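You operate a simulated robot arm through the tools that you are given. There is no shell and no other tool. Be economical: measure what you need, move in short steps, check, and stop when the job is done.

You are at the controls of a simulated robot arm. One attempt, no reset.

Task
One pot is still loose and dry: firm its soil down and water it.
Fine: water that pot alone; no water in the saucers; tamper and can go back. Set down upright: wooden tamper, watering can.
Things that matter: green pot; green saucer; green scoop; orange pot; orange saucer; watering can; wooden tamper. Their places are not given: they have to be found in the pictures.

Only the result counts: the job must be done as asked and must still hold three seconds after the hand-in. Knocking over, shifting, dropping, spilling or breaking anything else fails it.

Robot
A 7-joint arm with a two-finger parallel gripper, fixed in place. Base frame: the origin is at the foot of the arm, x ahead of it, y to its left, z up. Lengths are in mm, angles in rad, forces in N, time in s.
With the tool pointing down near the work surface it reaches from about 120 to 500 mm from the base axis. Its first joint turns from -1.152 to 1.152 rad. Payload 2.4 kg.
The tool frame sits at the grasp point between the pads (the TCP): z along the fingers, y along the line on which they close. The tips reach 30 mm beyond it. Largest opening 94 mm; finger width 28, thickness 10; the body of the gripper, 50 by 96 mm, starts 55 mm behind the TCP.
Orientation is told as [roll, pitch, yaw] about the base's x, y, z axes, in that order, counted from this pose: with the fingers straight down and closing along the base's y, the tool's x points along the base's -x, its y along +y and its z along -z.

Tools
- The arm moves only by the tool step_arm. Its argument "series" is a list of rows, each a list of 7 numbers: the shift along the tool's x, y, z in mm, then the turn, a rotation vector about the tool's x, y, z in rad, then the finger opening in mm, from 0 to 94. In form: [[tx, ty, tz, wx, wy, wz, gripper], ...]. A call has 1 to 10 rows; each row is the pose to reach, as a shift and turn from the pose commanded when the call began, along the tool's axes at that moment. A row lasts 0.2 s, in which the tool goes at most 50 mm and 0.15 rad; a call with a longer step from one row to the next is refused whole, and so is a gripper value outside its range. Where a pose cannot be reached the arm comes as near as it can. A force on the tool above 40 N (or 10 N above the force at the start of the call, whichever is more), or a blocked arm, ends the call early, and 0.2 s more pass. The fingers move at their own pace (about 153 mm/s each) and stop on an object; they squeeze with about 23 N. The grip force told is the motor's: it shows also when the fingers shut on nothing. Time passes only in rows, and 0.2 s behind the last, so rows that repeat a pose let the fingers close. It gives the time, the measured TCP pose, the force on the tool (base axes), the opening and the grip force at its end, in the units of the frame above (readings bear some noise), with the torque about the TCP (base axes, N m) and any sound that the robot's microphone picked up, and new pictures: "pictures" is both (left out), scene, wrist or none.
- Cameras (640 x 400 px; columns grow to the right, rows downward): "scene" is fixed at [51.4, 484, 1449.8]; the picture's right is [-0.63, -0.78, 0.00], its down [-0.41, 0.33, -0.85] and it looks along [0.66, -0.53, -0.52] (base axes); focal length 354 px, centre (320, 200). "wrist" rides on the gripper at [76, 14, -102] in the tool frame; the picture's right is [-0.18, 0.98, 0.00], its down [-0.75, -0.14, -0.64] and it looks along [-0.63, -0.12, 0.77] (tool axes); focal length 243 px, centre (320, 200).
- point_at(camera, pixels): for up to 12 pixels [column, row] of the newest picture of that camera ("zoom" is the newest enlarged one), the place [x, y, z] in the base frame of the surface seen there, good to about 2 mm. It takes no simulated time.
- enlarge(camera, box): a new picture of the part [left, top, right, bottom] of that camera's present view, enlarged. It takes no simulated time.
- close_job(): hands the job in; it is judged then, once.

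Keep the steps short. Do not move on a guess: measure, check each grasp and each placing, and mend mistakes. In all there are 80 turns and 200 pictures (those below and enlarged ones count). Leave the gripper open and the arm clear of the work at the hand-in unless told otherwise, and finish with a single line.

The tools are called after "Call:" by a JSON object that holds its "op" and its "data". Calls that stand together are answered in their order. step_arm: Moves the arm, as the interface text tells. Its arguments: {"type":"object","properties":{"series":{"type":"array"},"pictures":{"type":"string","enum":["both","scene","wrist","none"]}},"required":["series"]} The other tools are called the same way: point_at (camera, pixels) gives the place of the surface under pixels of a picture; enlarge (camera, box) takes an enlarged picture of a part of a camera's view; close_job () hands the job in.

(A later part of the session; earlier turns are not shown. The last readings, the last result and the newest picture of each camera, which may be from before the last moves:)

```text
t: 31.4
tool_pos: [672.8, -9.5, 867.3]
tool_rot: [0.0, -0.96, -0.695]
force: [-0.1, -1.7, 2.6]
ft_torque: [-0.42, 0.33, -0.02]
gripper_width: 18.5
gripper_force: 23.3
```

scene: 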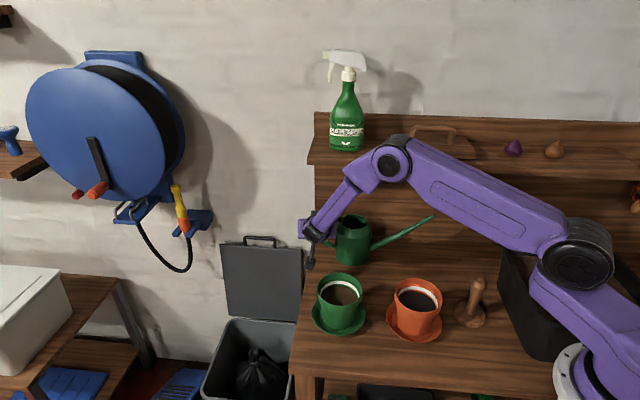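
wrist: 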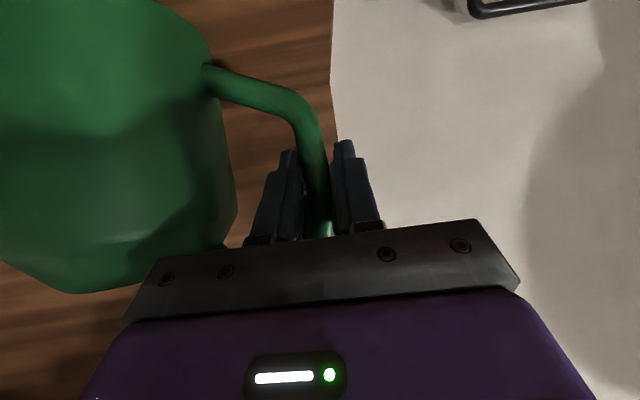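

Gripped at 18.5 mm. I'll lift about 10 mm straight up and read the load.

Call:
{"op": "step_arm", "data": {"series": [[-1.6, 0, -1.1, 0, 0, 0, 4], [-4.1, 0, -2.9, 0, 0, 0, 4], [-8.2, 0, -5.7, 0, 0, 0, 4], [-12.3, 0, -8.6, 0, 0, 0, 4], [-12.3, 0, -8.6, 0, 0, 0, 4]]}}

Call:
{"op": "enlarge", "data": {"camera": "scene", "box": [290, 200, 440, 290]}}

```text
t: 32.6
tool_pos: [672.1, -7.4, 881.4]
tool_rot: [-0.001, -0.96, -0.696]
force: [0.4, 0.4, -1.5]
ft_torque: [0.01, 0.0, -0.02]
gripper_width: 18.1
gripper_force: 22.7
```

scene: 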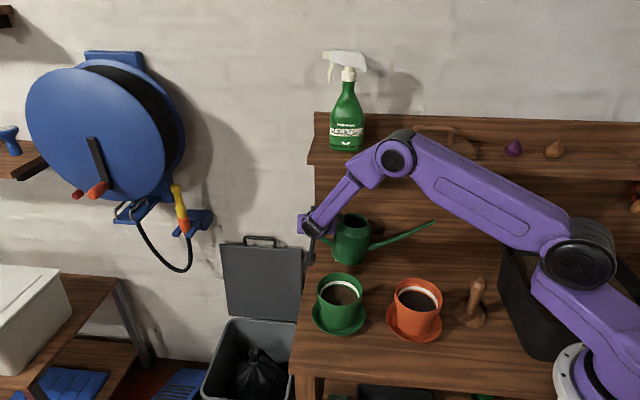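
wrist: 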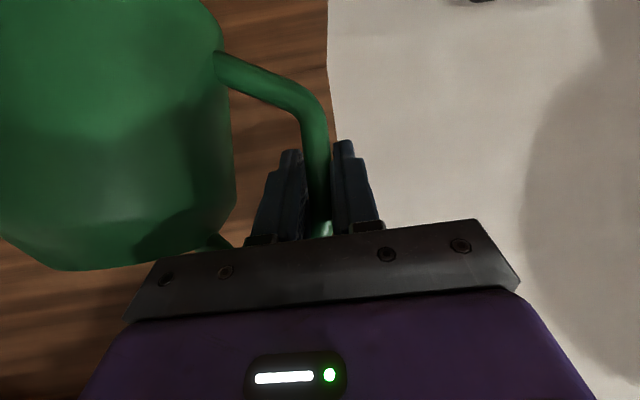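

```text
4.27 times, centred on (365, 245) of scene
```

zoom: 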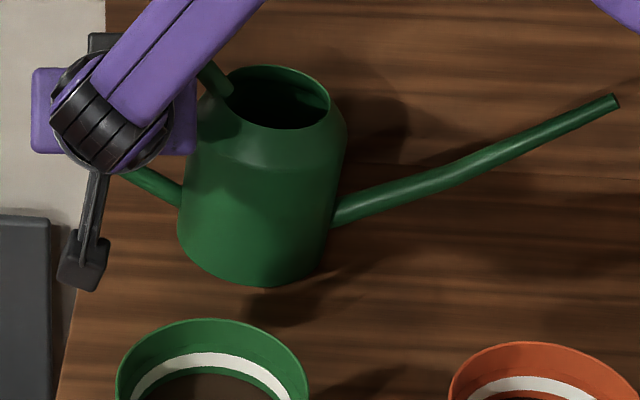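

Call:
{"op": "point_at", "data": {"camera": "zoom", "pixels": [[611, 103], [265, 283], [240, 275], [320, 255], [190, 235], [280, 66], [330, 110], [210, 240], [270, 300]]}}

```text
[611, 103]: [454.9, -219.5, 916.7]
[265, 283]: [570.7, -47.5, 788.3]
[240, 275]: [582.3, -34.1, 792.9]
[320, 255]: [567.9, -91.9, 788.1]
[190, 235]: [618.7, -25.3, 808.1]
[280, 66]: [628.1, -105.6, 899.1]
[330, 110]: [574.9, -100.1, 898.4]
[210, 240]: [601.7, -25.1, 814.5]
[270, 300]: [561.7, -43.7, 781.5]
```

The can is lifted but sagged about 5° spout-down in the grip. I'll lift another 20 mm and see whether it keeps sagging.

Call:
{"op": "step_arm", "data": {"series": [[-4.1, 0, -2.9, 0, 0, 0, 4], [-8.2, 0, -5.7, 0, 0, 0, 4], [-12.3, 0, -8.6, 0, 0, 0, 4], [-16.4, 0, -11.5, 0, 0, 0, 4], [-16.4, 0, -11.5, 0, 0, 0, 4]], "pictures": "scene"}}

Call:
{"op": "enlarge", "data": {"camera": "scene", "box": [290, 200, 440, 290]}}

Call:
{"op": "point_at", "data": {"camera": "zoom", "pixels": [[611, 92], [265, 270], [240, 260], [320, 240], [280, 54], [330, 98]]}}

```text
t: 33.8
tool_pos: [672.8, -9.2, 902.1]
tool_rot: [0.001, -0.959, -0.697]
force: [1.0, -0.7, -4.0]
ft_torque: [0.24, -0.25, 0.0]
gripper_width: 18.0
gripper_force: 23.6
```

scene: 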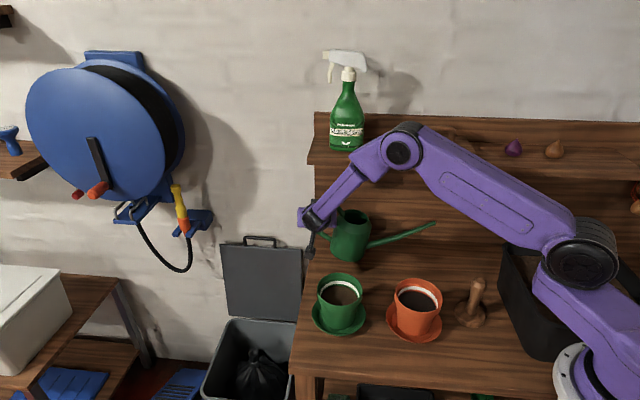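

```text
4.27 times, centred on (365, 245) of scene
```

zoom: 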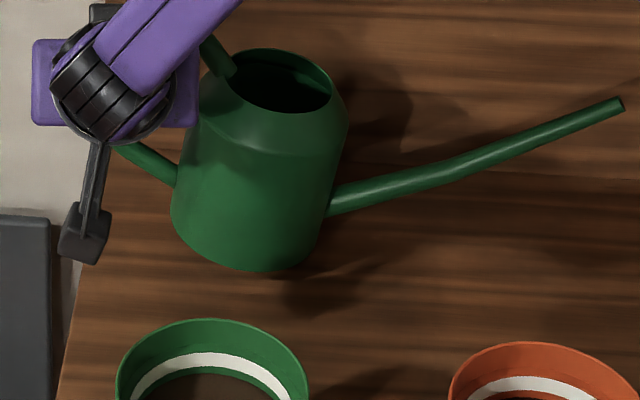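

```text
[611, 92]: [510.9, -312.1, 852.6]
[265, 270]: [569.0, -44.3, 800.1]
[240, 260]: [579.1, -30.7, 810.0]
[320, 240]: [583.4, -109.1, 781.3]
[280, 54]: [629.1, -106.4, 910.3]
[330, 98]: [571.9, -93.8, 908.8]
```

Call:
{"op": "point_at", "data": {"camera": "zoom", "pixels": [[614, 106], [310, 248], [300, 256], [280, 265], [316, 235], [180, 215], [600, 112]]}}

Call:
{"op": "step_arm", "data": {"series": [[-4.1, 0, -2.9, 0, 0, 0, 4], [-8.2, 0, -5.7, 0, 0, 0, 4], [-12.3, 0, -8.6, 0, 0, 0, 4], [-12.3, 0, -8.6, 0, 0, 0, 4]], "pictures": "scene"}}

Call:
{"op": "enlarge", "data": {"camera": "scene", "box": [290, 200, 440, 290]}}

```text
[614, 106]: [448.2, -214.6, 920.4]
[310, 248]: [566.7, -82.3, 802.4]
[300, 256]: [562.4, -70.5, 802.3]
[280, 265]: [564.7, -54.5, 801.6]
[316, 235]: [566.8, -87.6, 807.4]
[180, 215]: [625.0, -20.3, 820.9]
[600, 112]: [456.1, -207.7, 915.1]
```

```text
t: 34.8
tool_pos: [672.1, -9.7, 916.8]
tool_rot: [-0.001, -0.96, -0.698]
force: [-0.3, -0.2, -3.6]
ft_torque: [0.23, -0.29, -0.02]
gripper_width: 18.1
gripper_force: 22.3
```

scene: 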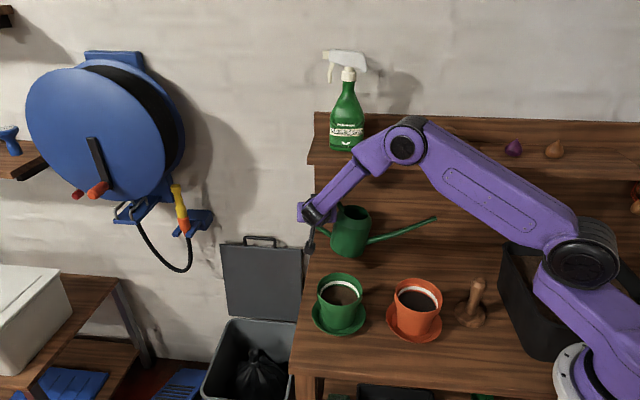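

```text
4.27 times, centred on (365, 245) of scene
```

zoom: 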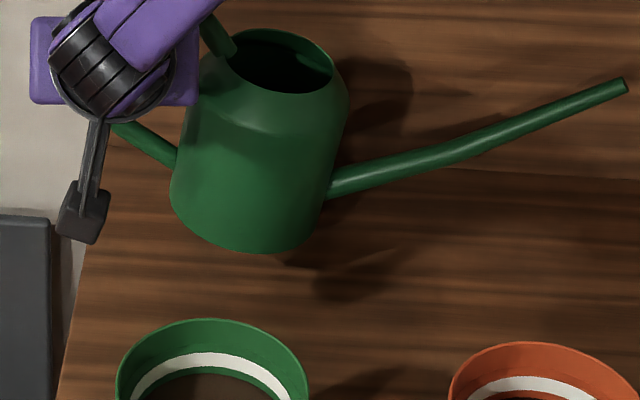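

Call:
{"op": "point_at", "data": {"camera": "zoom", "pixels": [[620, 88], [310, 232], [280, 248], [280, 32], [335, 85], [180, 195], [150, 150], [215, 30]]}}

```text
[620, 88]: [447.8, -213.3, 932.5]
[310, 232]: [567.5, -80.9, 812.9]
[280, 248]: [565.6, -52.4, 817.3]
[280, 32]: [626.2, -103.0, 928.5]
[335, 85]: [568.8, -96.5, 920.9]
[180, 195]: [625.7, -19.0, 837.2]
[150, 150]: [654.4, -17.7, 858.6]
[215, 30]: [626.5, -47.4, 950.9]
```

The can hangs stable now (3.6 N, about 9° nose-down, no further sag). Before transit I'll check the shelf clearance.

Call:
{"op": "point_at", "data": {"camera": "scene", "pixels": [[318, 160], [330, 163], [340, 175], [345, 150], [345, 60], [420, 170], [500, 163], [322, 185]]}}

Call:
{"op": "step_arm", "data": {"series": [[-8, 0, -13, 0.03, 0.005, -0.044, 4], [-18, 0, -30, 0.06, 0.01, -0.088, 4], [-30, 0, -50, 0.091, 0.014, -0.131, 4], [-40, 0, -65, 0.091, 0.014, -0.131, 4], [-40, 0, -65, 0.091, 0.014, -0.131, 4]], "pictures": "scene"}}

```text
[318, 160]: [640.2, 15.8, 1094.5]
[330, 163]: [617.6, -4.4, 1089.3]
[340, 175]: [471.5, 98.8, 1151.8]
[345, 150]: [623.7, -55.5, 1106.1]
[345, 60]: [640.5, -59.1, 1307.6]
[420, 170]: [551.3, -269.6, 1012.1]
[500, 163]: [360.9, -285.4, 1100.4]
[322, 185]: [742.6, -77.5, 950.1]
```

```text
t: 36.0
tool_pos: [649.5, 9.4, 986.1]
tool_rot: [-0.268, -0.929, -0.478]
force: [0.1, -0.6, -4.7]
ft_torque: [0.27, -0.25, 0.01]
gripper_width: 18.4
gripper_force: 22.7
```

scene: 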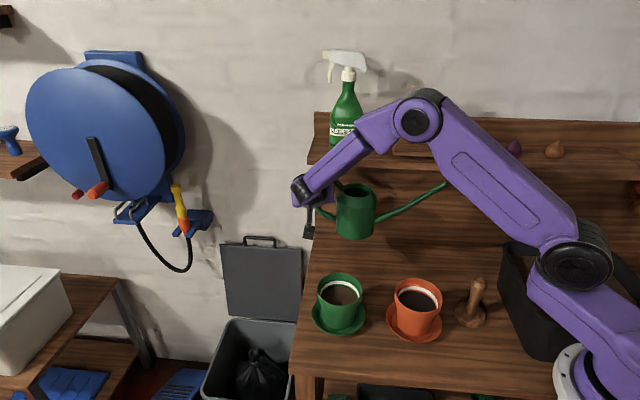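

A shelf at z about 1090 overhangs the can, so I must not rise further yet. I'll pull the can outward 130 mm, level, away from the shelf.

Call:
{"op": "step_arm", "data": {"series": [[8, 1, -13, 0, 0, 0, 4], [20, 3, -34, 0, 0, 0, 4], [34, 5, -58, 0, 0, 0, 4], [48, 7, -82, 0, 0, 0, 4], [60, 9, -101, 0, 0, 0, 4], [66, 10, -112, 0, 0, 0, 4], [66, 10, -112, 0, 0, 0, 4]]}}

Call:
{"op": "enlarge", "data": {"camera": "scene", "box": [280, 160, 480, 340]}}

```text
t: 37.6
tool_pos: [556.6, 102.8, 996.8]
tool_rot: [-0.269, -0.929, -0.481]
force: [-0.4, -0.5, -3.3]
ft_torque: [0.27, -0.23, 0.01]
gripper_width: 18.8
gripper_force: 23.5
```

scene: 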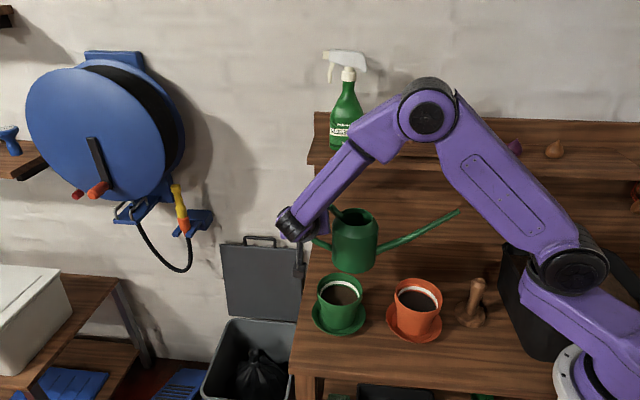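
wrist: 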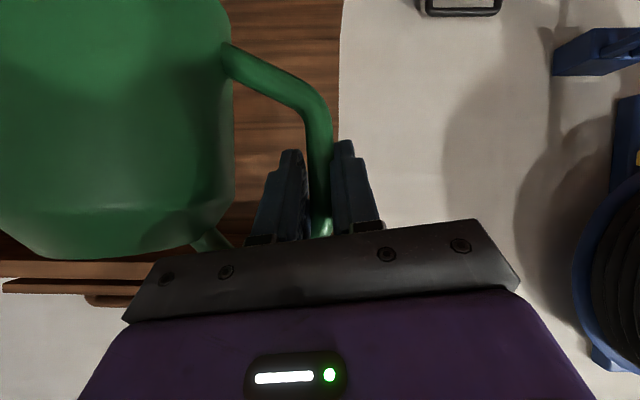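

```text
2.22 times, centred on (380, 250) of scene
```

zoom: 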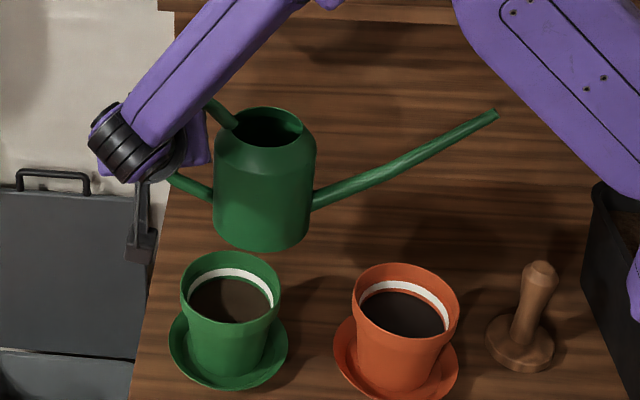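

Can is level and clear of the shelf. Next I yaw it +60° about vertical while carrying it to H≈(380,386,1095), so the spout will point across at the green pot. First half:

Call:
{"op": "step_arm", "data": {"series": [[4, 4, -14, -0.04, -0.008, -0.029, 4], [11, 10, -38, -0.105, -0.021, -0.076, 4], [21, 19, -72, -0.19, -0.038, -0.137, 4], [31, 29, -108, -0.28, -0.055, -0.202, 4], [40, 37, -140, -0.36, -0.071, -0.26, 4], [46, 43, -162, -0.419, -0.083, -0.302, 4], [46, 43, -162, -0.419, -0.083, -0.302, 4]], "pictures": "scene"}}

```text
t: 39.2
tool_pos: [467.0, 243.5, 1046.8]
tool_rot: [-0.269, -0.929, 0.045]
force: [0.1, -0.8, -4.4]
ft_torque: [0.38, -0.09, 0.0]
gripper_width: 18.4
gripper_force: 23.5
```

scene: 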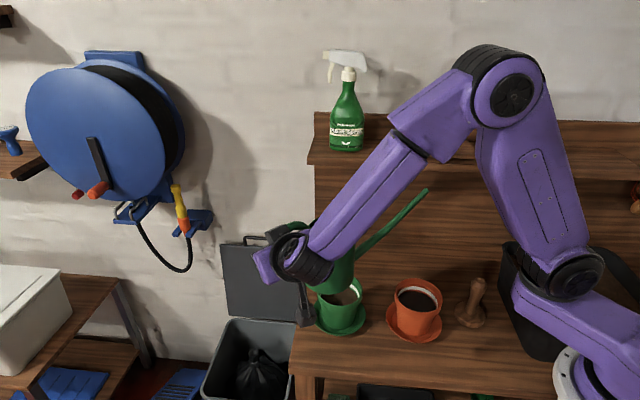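

Call:
{"op": "step_arm", "data": {"series": [[1, 10, -11, -0.04, -0.008, -0.029, 4], [2, 27, -30, -0.105, -0.021, -0.076, 4], [4, 52, -57, -0.19, -0.038, -0.137, 4], [7, 78, -86, -0.28, -0.055, -0.202, 4], [9, 100, -111, -0.36, -0.071, -0.26, 4], [10, 116, -129, -0.419, -0.083, -0.302, 4], [10, 116, -129, -0.419, -0.083, -0.302, 4]]}}

Call:
{"op": "enlarge", "data": {"camera": "scene", "box": [240, 160, 440, 340]}}

```text
t: 40.8
tool_pos: [381.4, 386.2, 1097.8]
tool_rot: [-0.269, -0.929, 0.571]
force: [-0.3, 0.0, -3.2]
ft_torque: [0.35, 0.07, 0.01]
gripper_width: 18.3
gripper_force: 22.7
```

scene: 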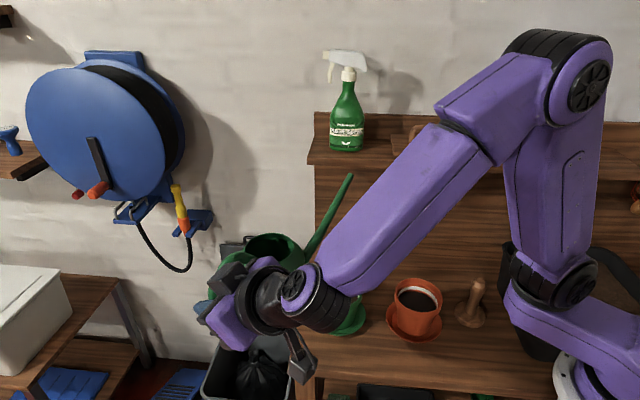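
wrist: 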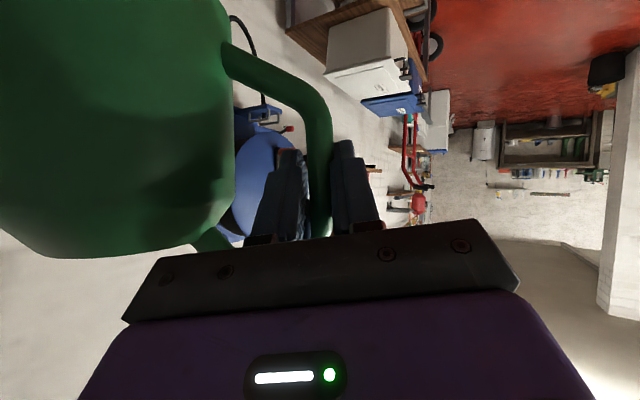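

```text
2.22 times, centred on (340, 250) of scene
```

zoom: 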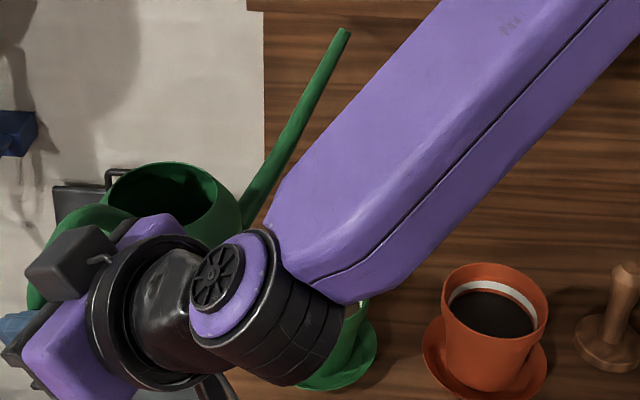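

The arm blocks the scene camera's view of the pot in this pose. I'll yaw back 25° and move H to about (511,404), still level and high. That keeps the pot visible.

Call:
{"op": "step_arm", "data": {"series": [[-8, -3, 12, 0.04, 0.008, 0.028, 4], [-22, -9, 33, 0.11, 0.022, 0.08, 4], [-40, -16, 60, 0.2, 0.04, 0.143, 4], [-57, -22, 85, 0.28, 0.055, 0.202, 4], [-68, -26, 101, 0.33, 0.066, 0.238, 4], [-71, -28, 106, 0.349, 0.069, 0.252, 4], [-71, -28, 106, 0.349, 0.069, 0.252, 4]]}}

Call:
{"op": "enlarge", "data": {"camera": "scene", "box": [240, 160, 440, 340]}}

```text
t: 42.4
tool_pos: [512.6, 404.3, 1096.2]
tool_rot: [-0.267, -0.928, 0.131]
force: [-0.6, 0.0, -3.8]
ft_torque: [0.37, -0.06, -0.01]
gripper_width: 18.3
gripper_force: 22.9
```

scene: 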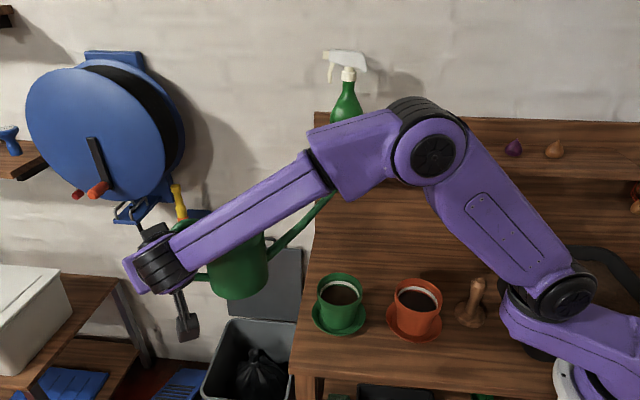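
wrist: 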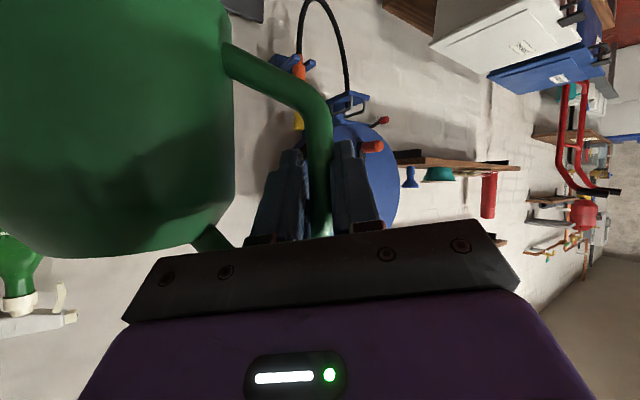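

```text
2.22 times, centred on (340, 250) of scene
```

zoom: 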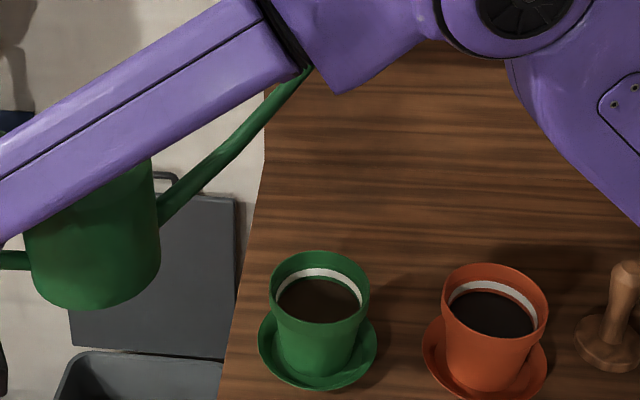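

Pot is in view. I'll lower the can 110 mm, still level, and measure the spout tip.

Call:
{"op": "step_arm", "data": {"series": [[12, 2.4, 9, 0, 0, 0, 4], [32, 6.3, 23, 0, 0, 0, 4], [56, 11, 40, 0, 0, 0, 4], [78, 15.5, 56, 0, 0, 0, 4], [88, 17.5, 63.5, 0, 0, 0, 4], [88, 17.5, 63.5, 0, 0, 0, 4]], "pictures": "scene"}}

Call:
{"op": "enlarge", "data": {"camera": "scene", "box": [200, 180, 400, 340]}}

```text
t: 43.8
tool_pos: [511.4, 404.1, 985.1]
tool_rot: [-0.269, -0.928, 0.131]
force: [0.0, 0.9, -3.9]
ft_torque: [0.36, -0.07, -0.01]
gripper_width: 18.2
gripper_force: 23.4
```

scene: 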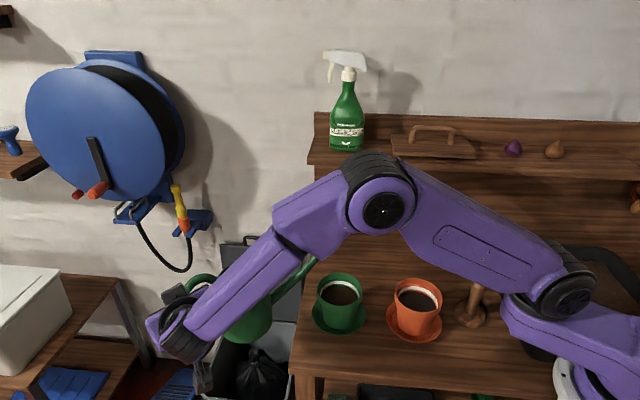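

```text
2.50 times, centred on (300, 260) of scene
```

zoom: 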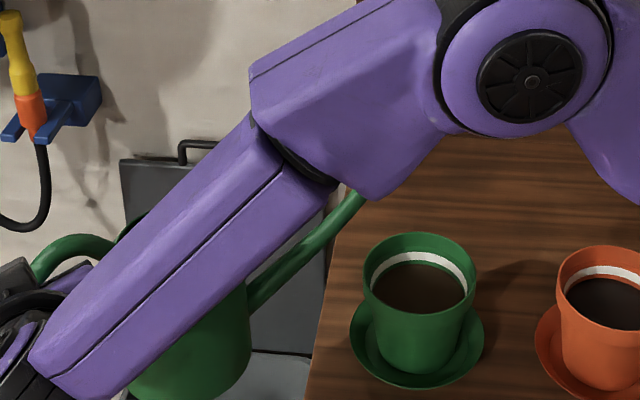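

The tip is hidden behind the elbow but should be at about (459,111,1048). I'll tilt 0.3 rad spout-down while bringing the tip to about z 930 over the pot.

Call:
{"op": "step_arm", "data": {"series": [[5, 2, 4, -0.035, -0.005, 0.05, 4], [10, 5, 7, -0.085, -0.013, 0.12, 4], [16, 7, 11, -0.135, -0.02, 0.193, 4], [21, 10, 15, -0.171, -0.026, 0.245, 4], [21, 10, 15, -0.171, -0.026, 0.245, 4]]}}

Call:
{"op": "enlarge", "data": {"camera": "scene", "box": [240, 200, 400, 340]}}

```text
t: 45.0
tool_pos: [512.1, 409.5, 958.3]
tool_rot: [0.248, -0.958, -0.288]
force: [-0.2, 0.1, -3.9]
ft_torque: [0.34, -0.06, 0.03]
gripper_width: 18.2
gripper_force: 23.2
```

scene: 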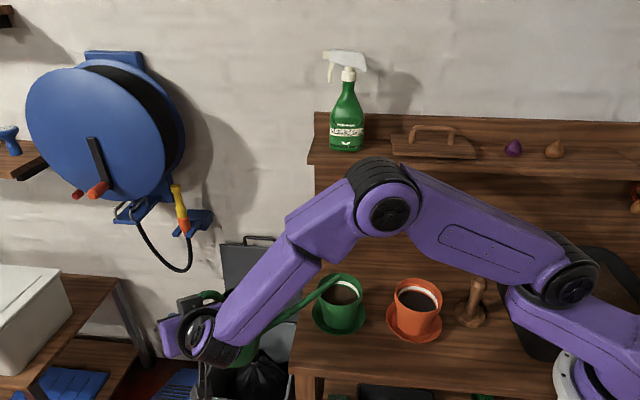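
wrist: 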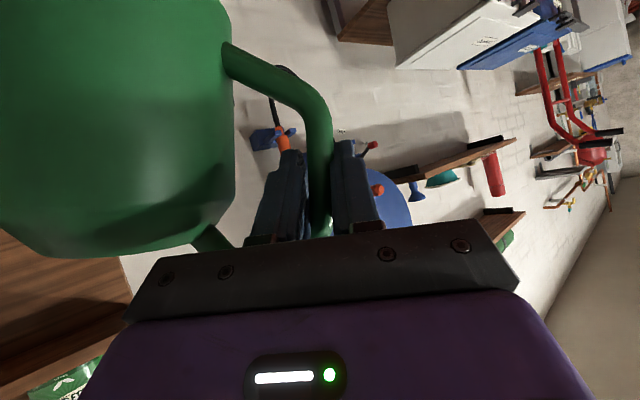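

```text
2.86 times, centred on (320, 270) of scene
```

zoom: 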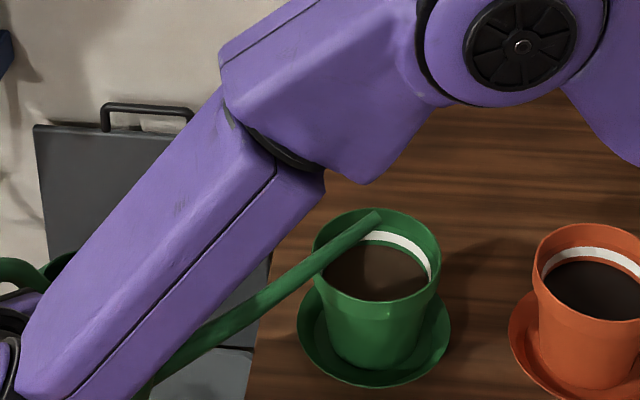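

Call:
{"op": "point_at", "data": {"camera": "zoom", "pixels": [[373, 217], [366, 222], [340, 243], [300, 275], [250, 305], [370, 270], [378, 212]]}}

```text
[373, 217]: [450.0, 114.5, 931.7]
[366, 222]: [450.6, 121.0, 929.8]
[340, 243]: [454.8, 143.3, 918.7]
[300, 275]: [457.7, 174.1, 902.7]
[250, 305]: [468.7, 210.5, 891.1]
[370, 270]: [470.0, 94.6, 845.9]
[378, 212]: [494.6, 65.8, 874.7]
```

The tip is at about (453,112,930), as modelled. I'll tilt another 0.15 rad with the tip held over the pot, centred a bit, then look for water.

Call:
{"op": "step_arm", "data": {"series": [[-9, -1, -5, -0.029, -0.004, 0.041, 4], [-18, -2.5, -10, -0.057, -0.009, 0.082, 4], [-27, -3.7, -15, -0.0857, -0.013, 0.1224, 4], [-27, -3.7, -15, -0.0857, -0.013, 0.1224, 4]], "pictures": "scene"}}

Call:
{"op": "enlarge", "data": {"camera": "scene", "box": [270, 220, 390, 340]}}

```text
t: 46.0
tool_pos: [514.6, 400.7, 988.0]
tool_rot: [0.494, -0.925, -0.492]
force: [0.1, 0.9, -3.3]
ft_torque: [0.25, -0.04, 0.01]
gripper_width: 18.2
gripper_force: 22.6
```

scene: 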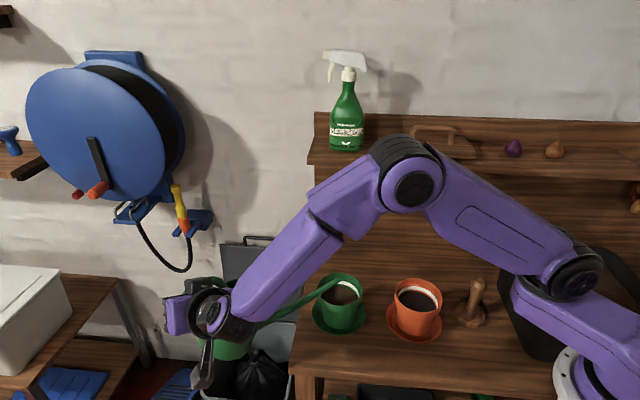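

```text
3.33 times, centred on (330, 280) of scene
```

zoom: 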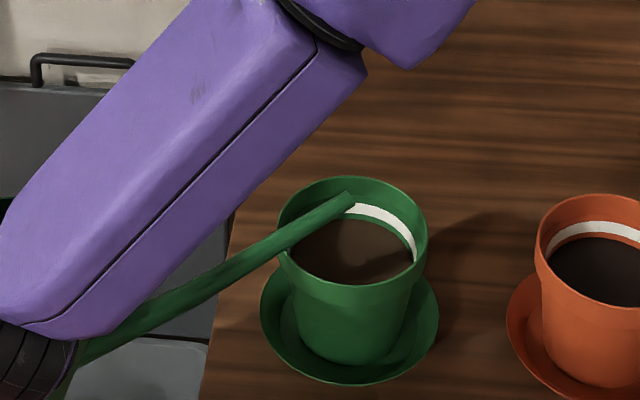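

Call:
{"op": "point_at", "data": {"camera": "zoom", "pixels": [[345, 202], [335, 208], [290, 238], [270, 250], [200, 290], [350, 250], [380, 265]]}}

Call:
{"op": "enlarge", "data": {"camera": "scene", "box": [310, 265, 370, 310]}}

```text
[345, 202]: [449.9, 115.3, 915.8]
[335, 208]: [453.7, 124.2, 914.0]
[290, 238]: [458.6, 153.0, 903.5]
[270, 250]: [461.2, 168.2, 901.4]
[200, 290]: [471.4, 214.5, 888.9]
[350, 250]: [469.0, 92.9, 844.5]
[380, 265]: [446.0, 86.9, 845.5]
```

```text
8.89 times, centred on (340, 288) of scene
```

zoom: 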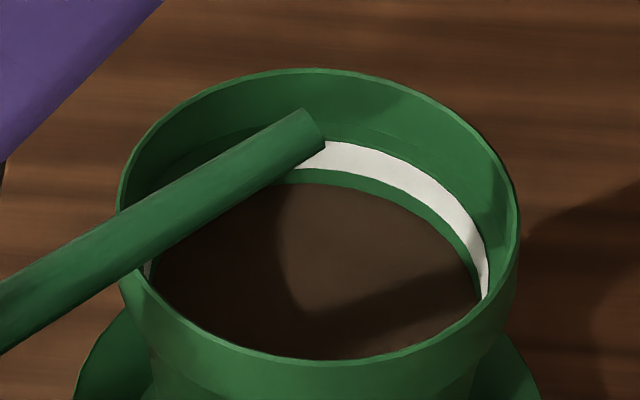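

No water yet. Tilt another 0.15 rad (total 0.6), tip near z 905.

Call:
{"op": "step_arm", "data": {"series": [[-10, -1, -6, -0.029, -0.004, 0.041, 4], [-21, -2.5, -12, -0.057, -0.009, 0.082, 4], [-31, -3.9, -17.4, -0.0857, -0.013, 0.1224, 4], [-31, -3.9, -17.4, -0.0857, -0.013, 0.1224, 4]], "pictures": "scene"}}

Call:
{"op": "enlarge", "data": {"camera": "scene", "box": [300, 250, 390, 330]}}

```text
t: 47.0
tool_pos: [516.7, 385.8, 1022.1]
tool_rot: [0.717, -0.865, -0.662]
force: [-1.1, 0.7, -3.2]
ft_torque: [0.27, -0.05, 0.01]
gripper_width: 18.6
gripper_force: 23.0
```

scene: 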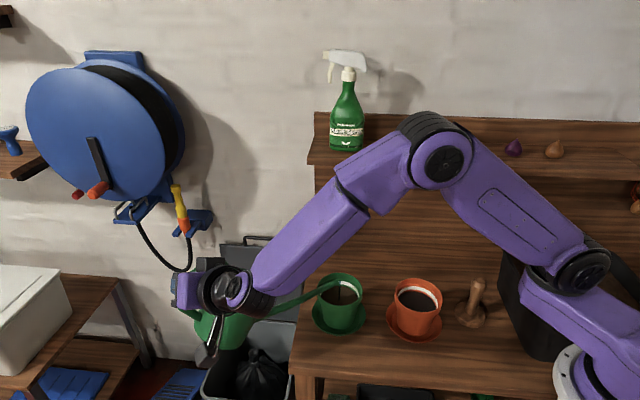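

```text
5.00 times, centred on (345, 290) of scene
```

zoom: 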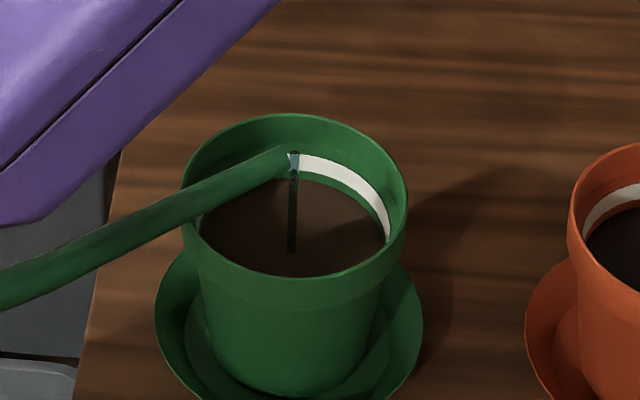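

Water is running in a thin stream into the pot. I'll hold here and watch the soil.

Call:
{"op": "step_arm", "data": {"series": [[0, 0, 0, 0, 0, 0, 4], [0, 0, 0, 0, 0, 0, 4], [0, 0, 0, 0, 0, 0, 4], [0, 0, 0, 0, 0, 0, 4]], "pictures": "scene"}}

Call:
{"op": "enlarge", "data": {"camera": "scene", "box": [300, 250, 390, 330]}}

Call:
{"op": "point_at", "data": {"camera": "zoom", "pixels": [[250, 240], [340, 240], [320, 210], [220, 350], [400, 320]]}}

```text
t: 48.0
tool_pos: [516.4, 386.0, 1022.0]
tool_rot: [0.715, -0.867, -0.663]
force: [-0.2, -0.5, -3.7]
ft_torque: [0.21, -0.06, 0.03]
gripper_width: 18.3
gripper_force: 23.1
```

scene: 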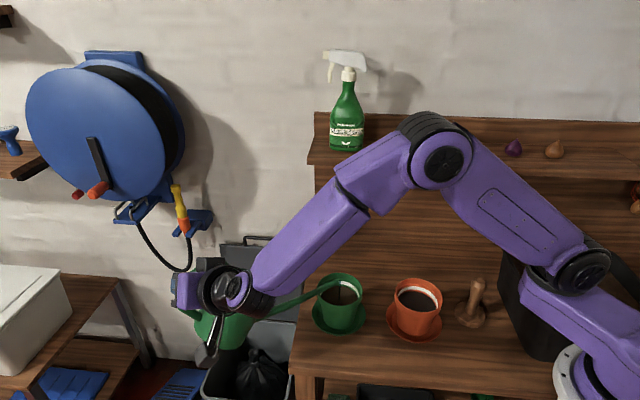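

```text
5.00 times, centred on (345, 290) of scene
```

zoom: 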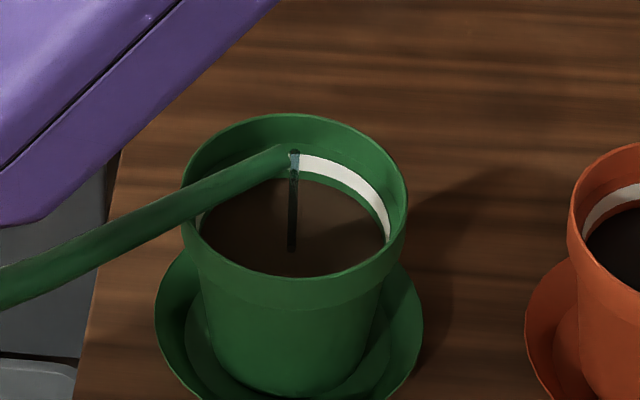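

```text
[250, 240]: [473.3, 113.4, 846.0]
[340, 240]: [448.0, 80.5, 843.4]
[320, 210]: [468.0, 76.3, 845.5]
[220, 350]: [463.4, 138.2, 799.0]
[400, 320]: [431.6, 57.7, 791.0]
```

Call:
{"op": "step_arm", "data": {"series": [[0, 0, 0, 0, 0, 0, 4], [0, 0, 0, 0, 0, 0, 4], [0, 0, 0, 0, 0, 0, 4], [0, 0, 0, 0, 0, 0, 4], [0, 0, 0, 0, 0, 0, 4], [0, 0, 0, 0, 0, 0, 4], [0, 0, 0, 0, 0, 0, 4], [0, 0, 0, 0, 0, 0, 4], [0, 0, 0, 0, 0, 0, 4], [0, 0, 0, 0, 0, 0, 4]], "pictures": "none"}}

Call:
{"op": "enlarge", "data": {"camera": "scene", "box": [300, 250, 450, 340]}}

```text
t: 50.2
tool_pos: [516.6, 387.6, 1022.2]
tool_rot: [0.716, -0.867, -0.663]
force: [0.1, -0.1, -3.9]
ft_torque: [0.18, -0.03, 0.03]
gripper_width: 18.2
gripper_force: 23.4
```

```text
4.27 times, centred on (375, 295) of scene
```

zoom: 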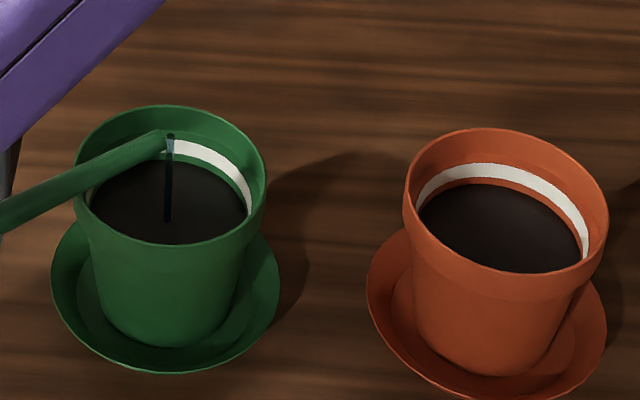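

The green soil is now about as dark as the orange. I'll compare closely before stopping.

Call:
{"op": "enlarge", "data": {"camera": "scene", "box": [320, 270, 440, 320]}}

```text
5.33 times, centred on (380, 295) of scene
```

zoom: 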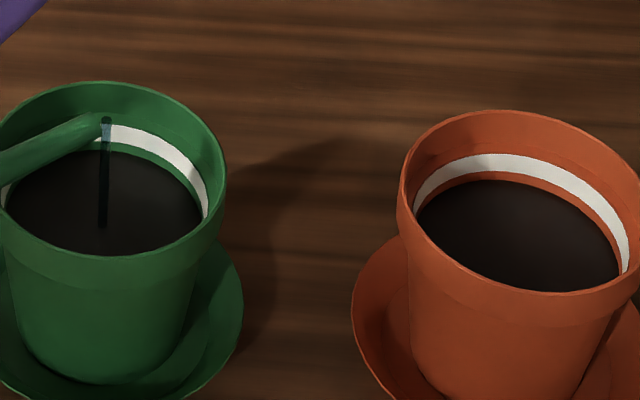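

They match. Untilting now with the tip still above the pot, back to level.

Call:
{"op": "step_arm", "data": {"series": [[14, 0, 8, 0.043, 0.006, -0.061, 4], [28, 0, 17, 0.0857, 0.013, -0.1224, 4], [40, -1, 23, 0.128, 0.02, -0.183, 4], [52, -3, 29, 0.171, 0.026, -0.245, 4], [53, -6, 31, 0.236, 0.036, -0.337, 4], [54, -9, 32, 0.3, 0.046, -0.43, 4], [54, -11, 33, 0.342, 0.052, -0.489, 4], [54, -11, 33, 0.342, 0.052, -0.489, 4]], "pictures": "scene"}}

Call:
{"op": "enlarge", "data": {"camera": "scene", "box": [270, 240, 450, 340]}}

```text
t: 52.0
tool_pos: [515.6, 403.7, 958.9]
tool_rot: [-0.268, -0.929, 0.13]
force: [0.1, 0.6, -2.3]
ft_torque: [0.27, -0.01, -0.01]
gripper_width: 18.5
gripper_force: 23.6
```

scene: 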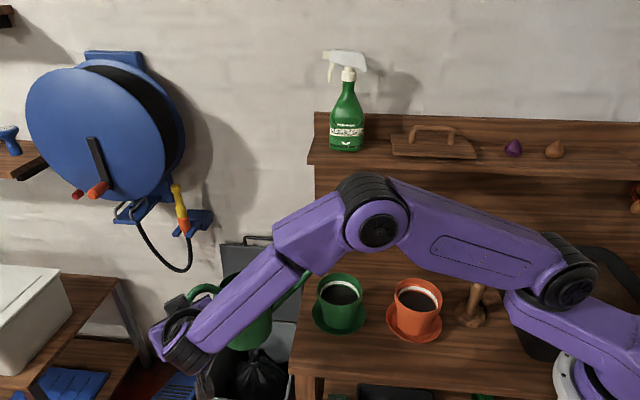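

```text
3.56 times, centred on (360, 290) of scene
```

zoom: 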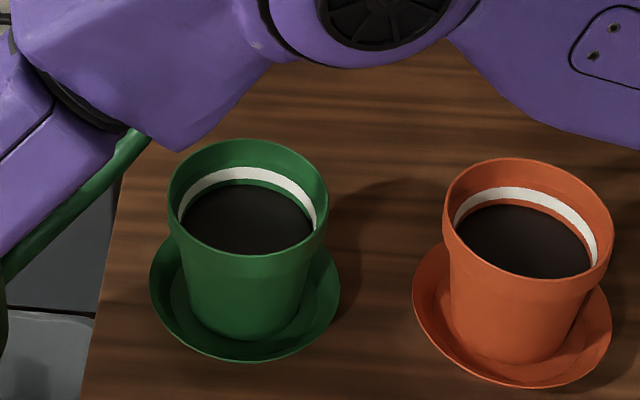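

The green pot is wet and its saucer dry. I'll raise the can straight up, level.

Call:
{"op": "step_arm", "data": {"series": [[-14, -3, -10, 0, 0, 0, 4], [-40, -8, -29, 0, 0, 0, 4], [-72, -14, -52, 0, 0, 0, 4], [-98, -19, -70, 0, 0, 0, 4], [-110, -22, -79, 0, 0, 0, 4], [-110, -22, -79, 0, 0, 0, 4]], "pictures": "none"}}

```text
t: 53.4
tool_pos: [515.0, 403.2, 1096.8]
tool_rot: [-0.267, -0.928, 0.129]
force: [0.6, -0.1, -3.4]
ft_torque: [0.28, -0.04, -0.01]
gripper_width: 18.0
gripper_force: 22.6
```

Call:
{"op": "step_arm", "data": {"series": [[9, -17, 2, 0.008, 0.002, 0.005, 4], [25, -48, 5, 0.02, 0.004, 0.015, 4], [44, -84, 9, 0.037, 0.007, 0.027, 4], [62, -118, 13, 0.052, 0.01, 0.037, 4], [75, -143, 15, 0.063, 0.012, 0.045, 4], [81, -153.5, 16.5, 0.068, 0.0135, 0.049, 4], [81, -153.5, 16.5, 0.068, 0.0135, 0.049, 4]], "pictures": "scene"}}

```text
t: 55.0
tool_pos: [467.7, 243.4, 1046.8]
tool_rot: [-0.266, -0.928, 0.042]
force: [0.6, -0.3, -2.8]
ft_torque: [0.25, -0.09, 0.02]
gripper_width: 18.0
gripper_force: 23.1
```

scene: 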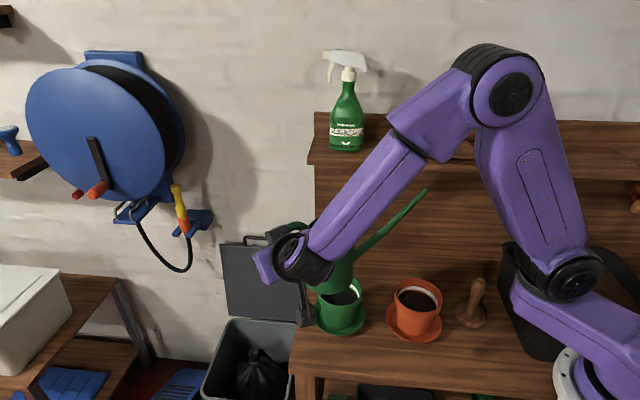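

Same pose as on the way out. I'll retrace the yaw to the shelf-side waypoint.

Call:
{"op": "step_arm", "data": {"series": [[-1, -11, 12, 0.04, 0.008, 0.029, 4], [-2, -27, 31, 0.105, 0.021, 0.076, 4], [-4, -51, 59, 0.19, 0.038, 0.137, 4], [-7, -77, 88, 0.28, 0.055, 0.202, 4], [-9, -99, 114, 0.36, 0.071, 0.26, 4], [-10, -114, 131, 0.421, 0.0835, 0.304, 4], [-10, -114, 131, 0.421, 0.0835, 0.304, 4]], "pictures": "scene"}}

Call:
{"op": "enlarge", "data": {"camera": "scene", "box": [290, 180, 480, 300]}}

```text
t: 56.6
tool_pos: [557.2, 102.4, 996.2]
tool_rot: [-0.266, -0.928, -0.481]
force: [0.1, 0.0, -2.7]
ft_torque: [0.21, -0.21, -0.01]
gripper_width: 18.5
gripper_force: 22.6
```

scene: 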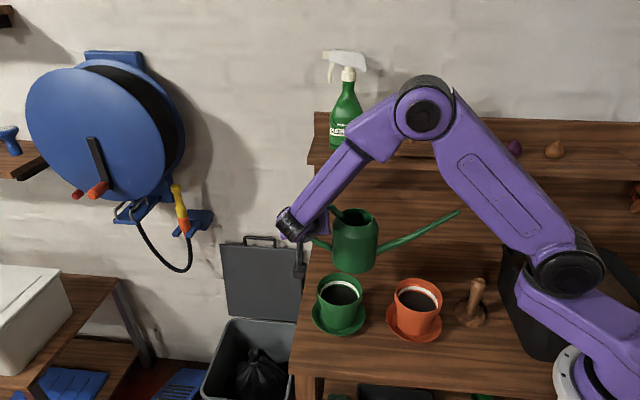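

```text
3.33 times, centred on (385, 240) of scene
```

zoom: 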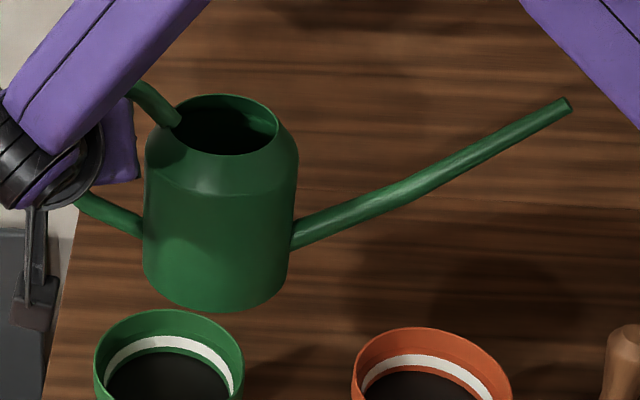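

Call:
{"op": "point_at", "data": {"camera": "zoom", "pixels": [[562, 107], [220, 309], [165, 290], [275, 290], [275, 125], [170, 125], [230, 97], [225, 153], [100, 210]]}}

```text
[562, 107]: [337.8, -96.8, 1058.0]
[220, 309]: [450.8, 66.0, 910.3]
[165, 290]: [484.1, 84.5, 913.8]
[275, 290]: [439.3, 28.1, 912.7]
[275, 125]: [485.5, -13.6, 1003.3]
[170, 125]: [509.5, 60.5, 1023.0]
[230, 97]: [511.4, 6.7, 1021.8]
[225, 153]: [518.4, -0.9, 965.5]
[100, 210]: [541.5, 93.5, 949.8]
```

The can is level (tip at H+62, bottom at 910). I'll bring it back over its spot in stages, stopping with the bottom about 20 mm above the table.

Call:
{"op": "step_arm", "data": {"series": [[-10, -1, 17, 0, 0, 0, 4], [-28, -3, 48, 0, 0, 0, 4], [-45, -5, 77, 0, 0, 0, 4], [-46, -4, 110, 0, 0, 0, 4], [-45, -3, 140, 0, 0, 0, 4], [-44.6, -1.8, 166, 0, 0, 0, 4], [-22, 2, 181, 0, 0, 0, 4], [-10, 5, 191, 0, 0, 0, 4], [-4.5, 6.2, 195, 0, 0, 0, 4], [-4.5, 6.2, 195, 0, 0, 0, 4]], "pictures": "scene"}}

Call:
{"op": "enlarge", "data": {"camera": "scene", "box": [290, 195, 440, 285]}}

```text
t: 58.8
tool_pos: [672.5, -9.0, 886.9]
tool_rot: [-0.264, -0.928, -0.482]
force: [-0.9, 0.5, -3.1]
ft_torque: [0.22, -0.22, -0.01]
gripper_width: 18.4
gripper_force: 23.1
```

scene: 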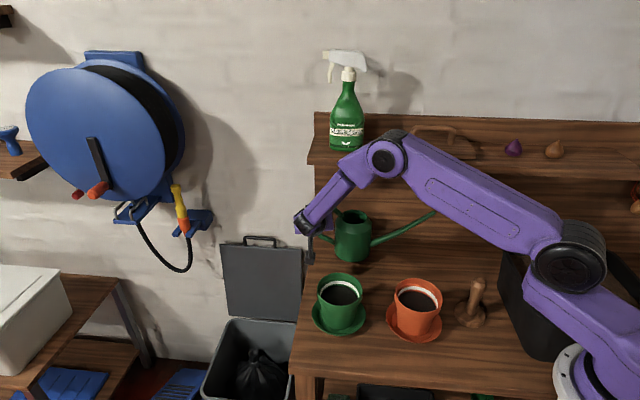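

```text
4.27 times, centred on (365, 240) of scene
```

zoom: 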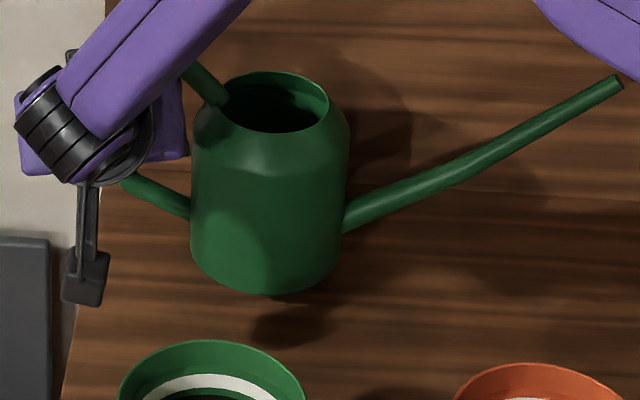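

Level and over its spot. I'll lower 15 mm, then creep.

Call:
{"op": "step_arm", "data": {"series": [[4, 0.8, 2.9, 0, 0, 0, 4], [8, 1.6, 5.8, 0, 0, 0, 4], [12, 2.4, 8.7, 0, 0, 0, 4], [12, 2.4, 8.7, 0, 0, 0, 4]], "pictures": "none"}}

Call:
{"op": "step_arm", "data": {"series": [[0.8, 0.2, 0.6, 0, 0, 0, 4], [1.6, 0.3, 1.2, 0, 0, 0, 4], [2.4, 0.5, 1.7, 0, 0, 0, 4], [2.4, 0.5, 1.7, 0, 0, 0, 4]], "pictures": "scene"}}

Call:
{"op": "enlarge", "data": {"camera": "scene", "box": [290, 195, 440, 285]}}

```text
t: 59.8
tool_pos: [673.4, -9.4, 870.4]
tool_rot: [-0.265, -0.929, -0.482]
force: [-0.4, -0.4, -3.0]
ft_torque: [0.22, -0.2, -0.02]
gripper_width: 18.0
gripper_force: 22.7
```

```text
t: 60.8
tool_pos: [673.1, -9.1, 868.1]
tool_rot: [-0.266, -0.929, -0.481]
force: [0.2, -0.3, -1.4]
ft_torque: [0.08, -0.24, -0.01]
gripper_width: 18.3
gripper_force: 23.1
```

scene: 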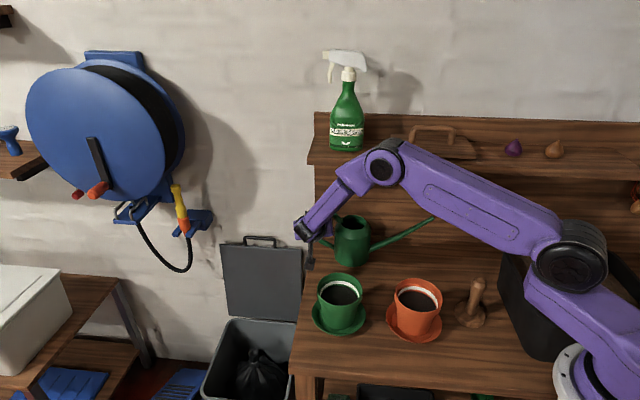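

```text
4.27 times, centred on (365, 240) of scene
```

zoom: 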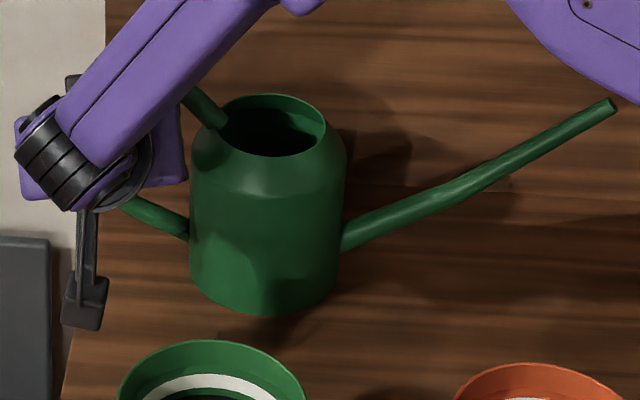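

Force is easing (-1.4 N), so an edge is beginning to touch. I'll creep 2 mm more.

Call:
{"op": "step_arm", "data": {"series": [[0.8, 0.2, 0.6, 0, 0, 0, 4], [1.6, 0.3, 1.2, 0, 0, 0, 4], [1.6, 0.3, 1.2, 0, 0, 0, 4]], "pictures": "none"}}

Call:
{"op": "enlarge", "data": {"camera": "scene", "box": [290, 195, 440, 285]}}

Call:
{"op": "point_at", "data": {"camera": "zoom", "pixels": [[605, 109], [265, 316], [215, 300], [320, 295], [265, 330], [270, 95], [265, 158]]}}

```text
t: 61.6
tool_pos: [674.6, -7.8, 869.0]
tool_rot: [-0.265, -0.929, -0.482]
force: [0.8, 3.8, 9.2]
ft_torque: [0.03, 0.09, -0.04]
gripper_width: 18.2
gripper_force: 23.4
```

```text
4.27 times, centred on (365, 240) of scene
```

zoom: 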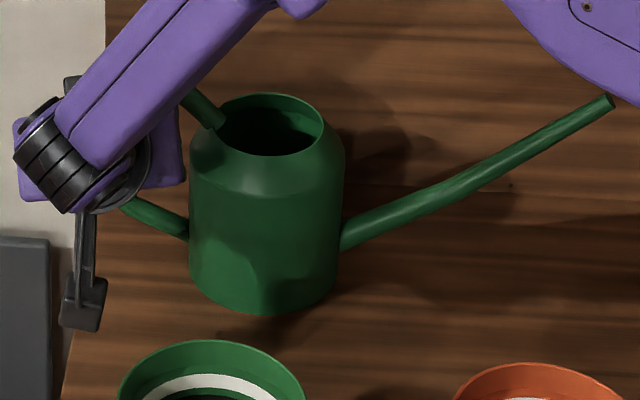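

```text
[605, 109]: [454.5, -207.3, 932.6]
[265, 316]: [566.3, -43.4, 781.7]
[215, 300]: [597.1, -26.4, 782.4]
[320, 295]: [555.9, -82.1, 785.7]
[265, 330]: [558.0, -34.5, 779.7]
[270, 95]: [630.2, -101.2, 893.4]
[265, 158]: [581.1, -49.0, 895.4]
```

The can is flat on the table (9 N contact, tip at 932). I'll ease off 1 mm, open to 52 mm, then check.

Call:
{"op": "step_arm", "data": {"series": [[-0.8, -0.2, -0.6, 0, 0, 0, 4], [-0.8, -0.2, -0.6, 0, 0, 0, 22], [-0.8, -0.2, -0.6, 0, 0, 0, 30], [-0.8, -0.2, -0.6, 0, 0, 0, 42], [-0.8, -0.2, -0.6, 0, 0, 0, 52], [-0.8, -0.2, -0.6, 0, 0, 0, 52]]}}

```text
t: 63.0
tool_pos: [673.7, -7.4, 868.2]
tool_rot: [-0.265, -0.928, -0.483]
force: [0.2, 0.1, 0.1]
ft_torque: [0.02, 0.03, -0.01]
gripper_width: 51.9
gripper_force: 0.0
```

scene: 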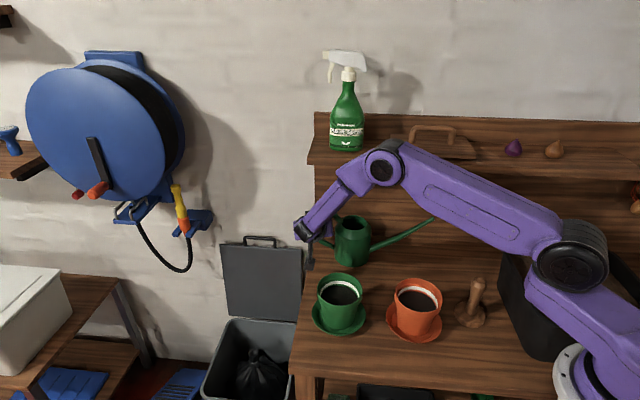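
wrist: 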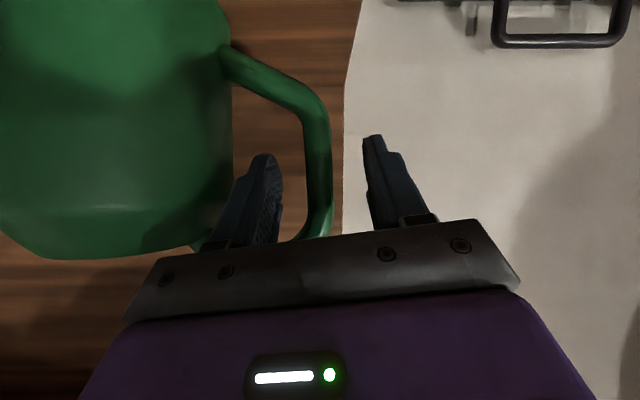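

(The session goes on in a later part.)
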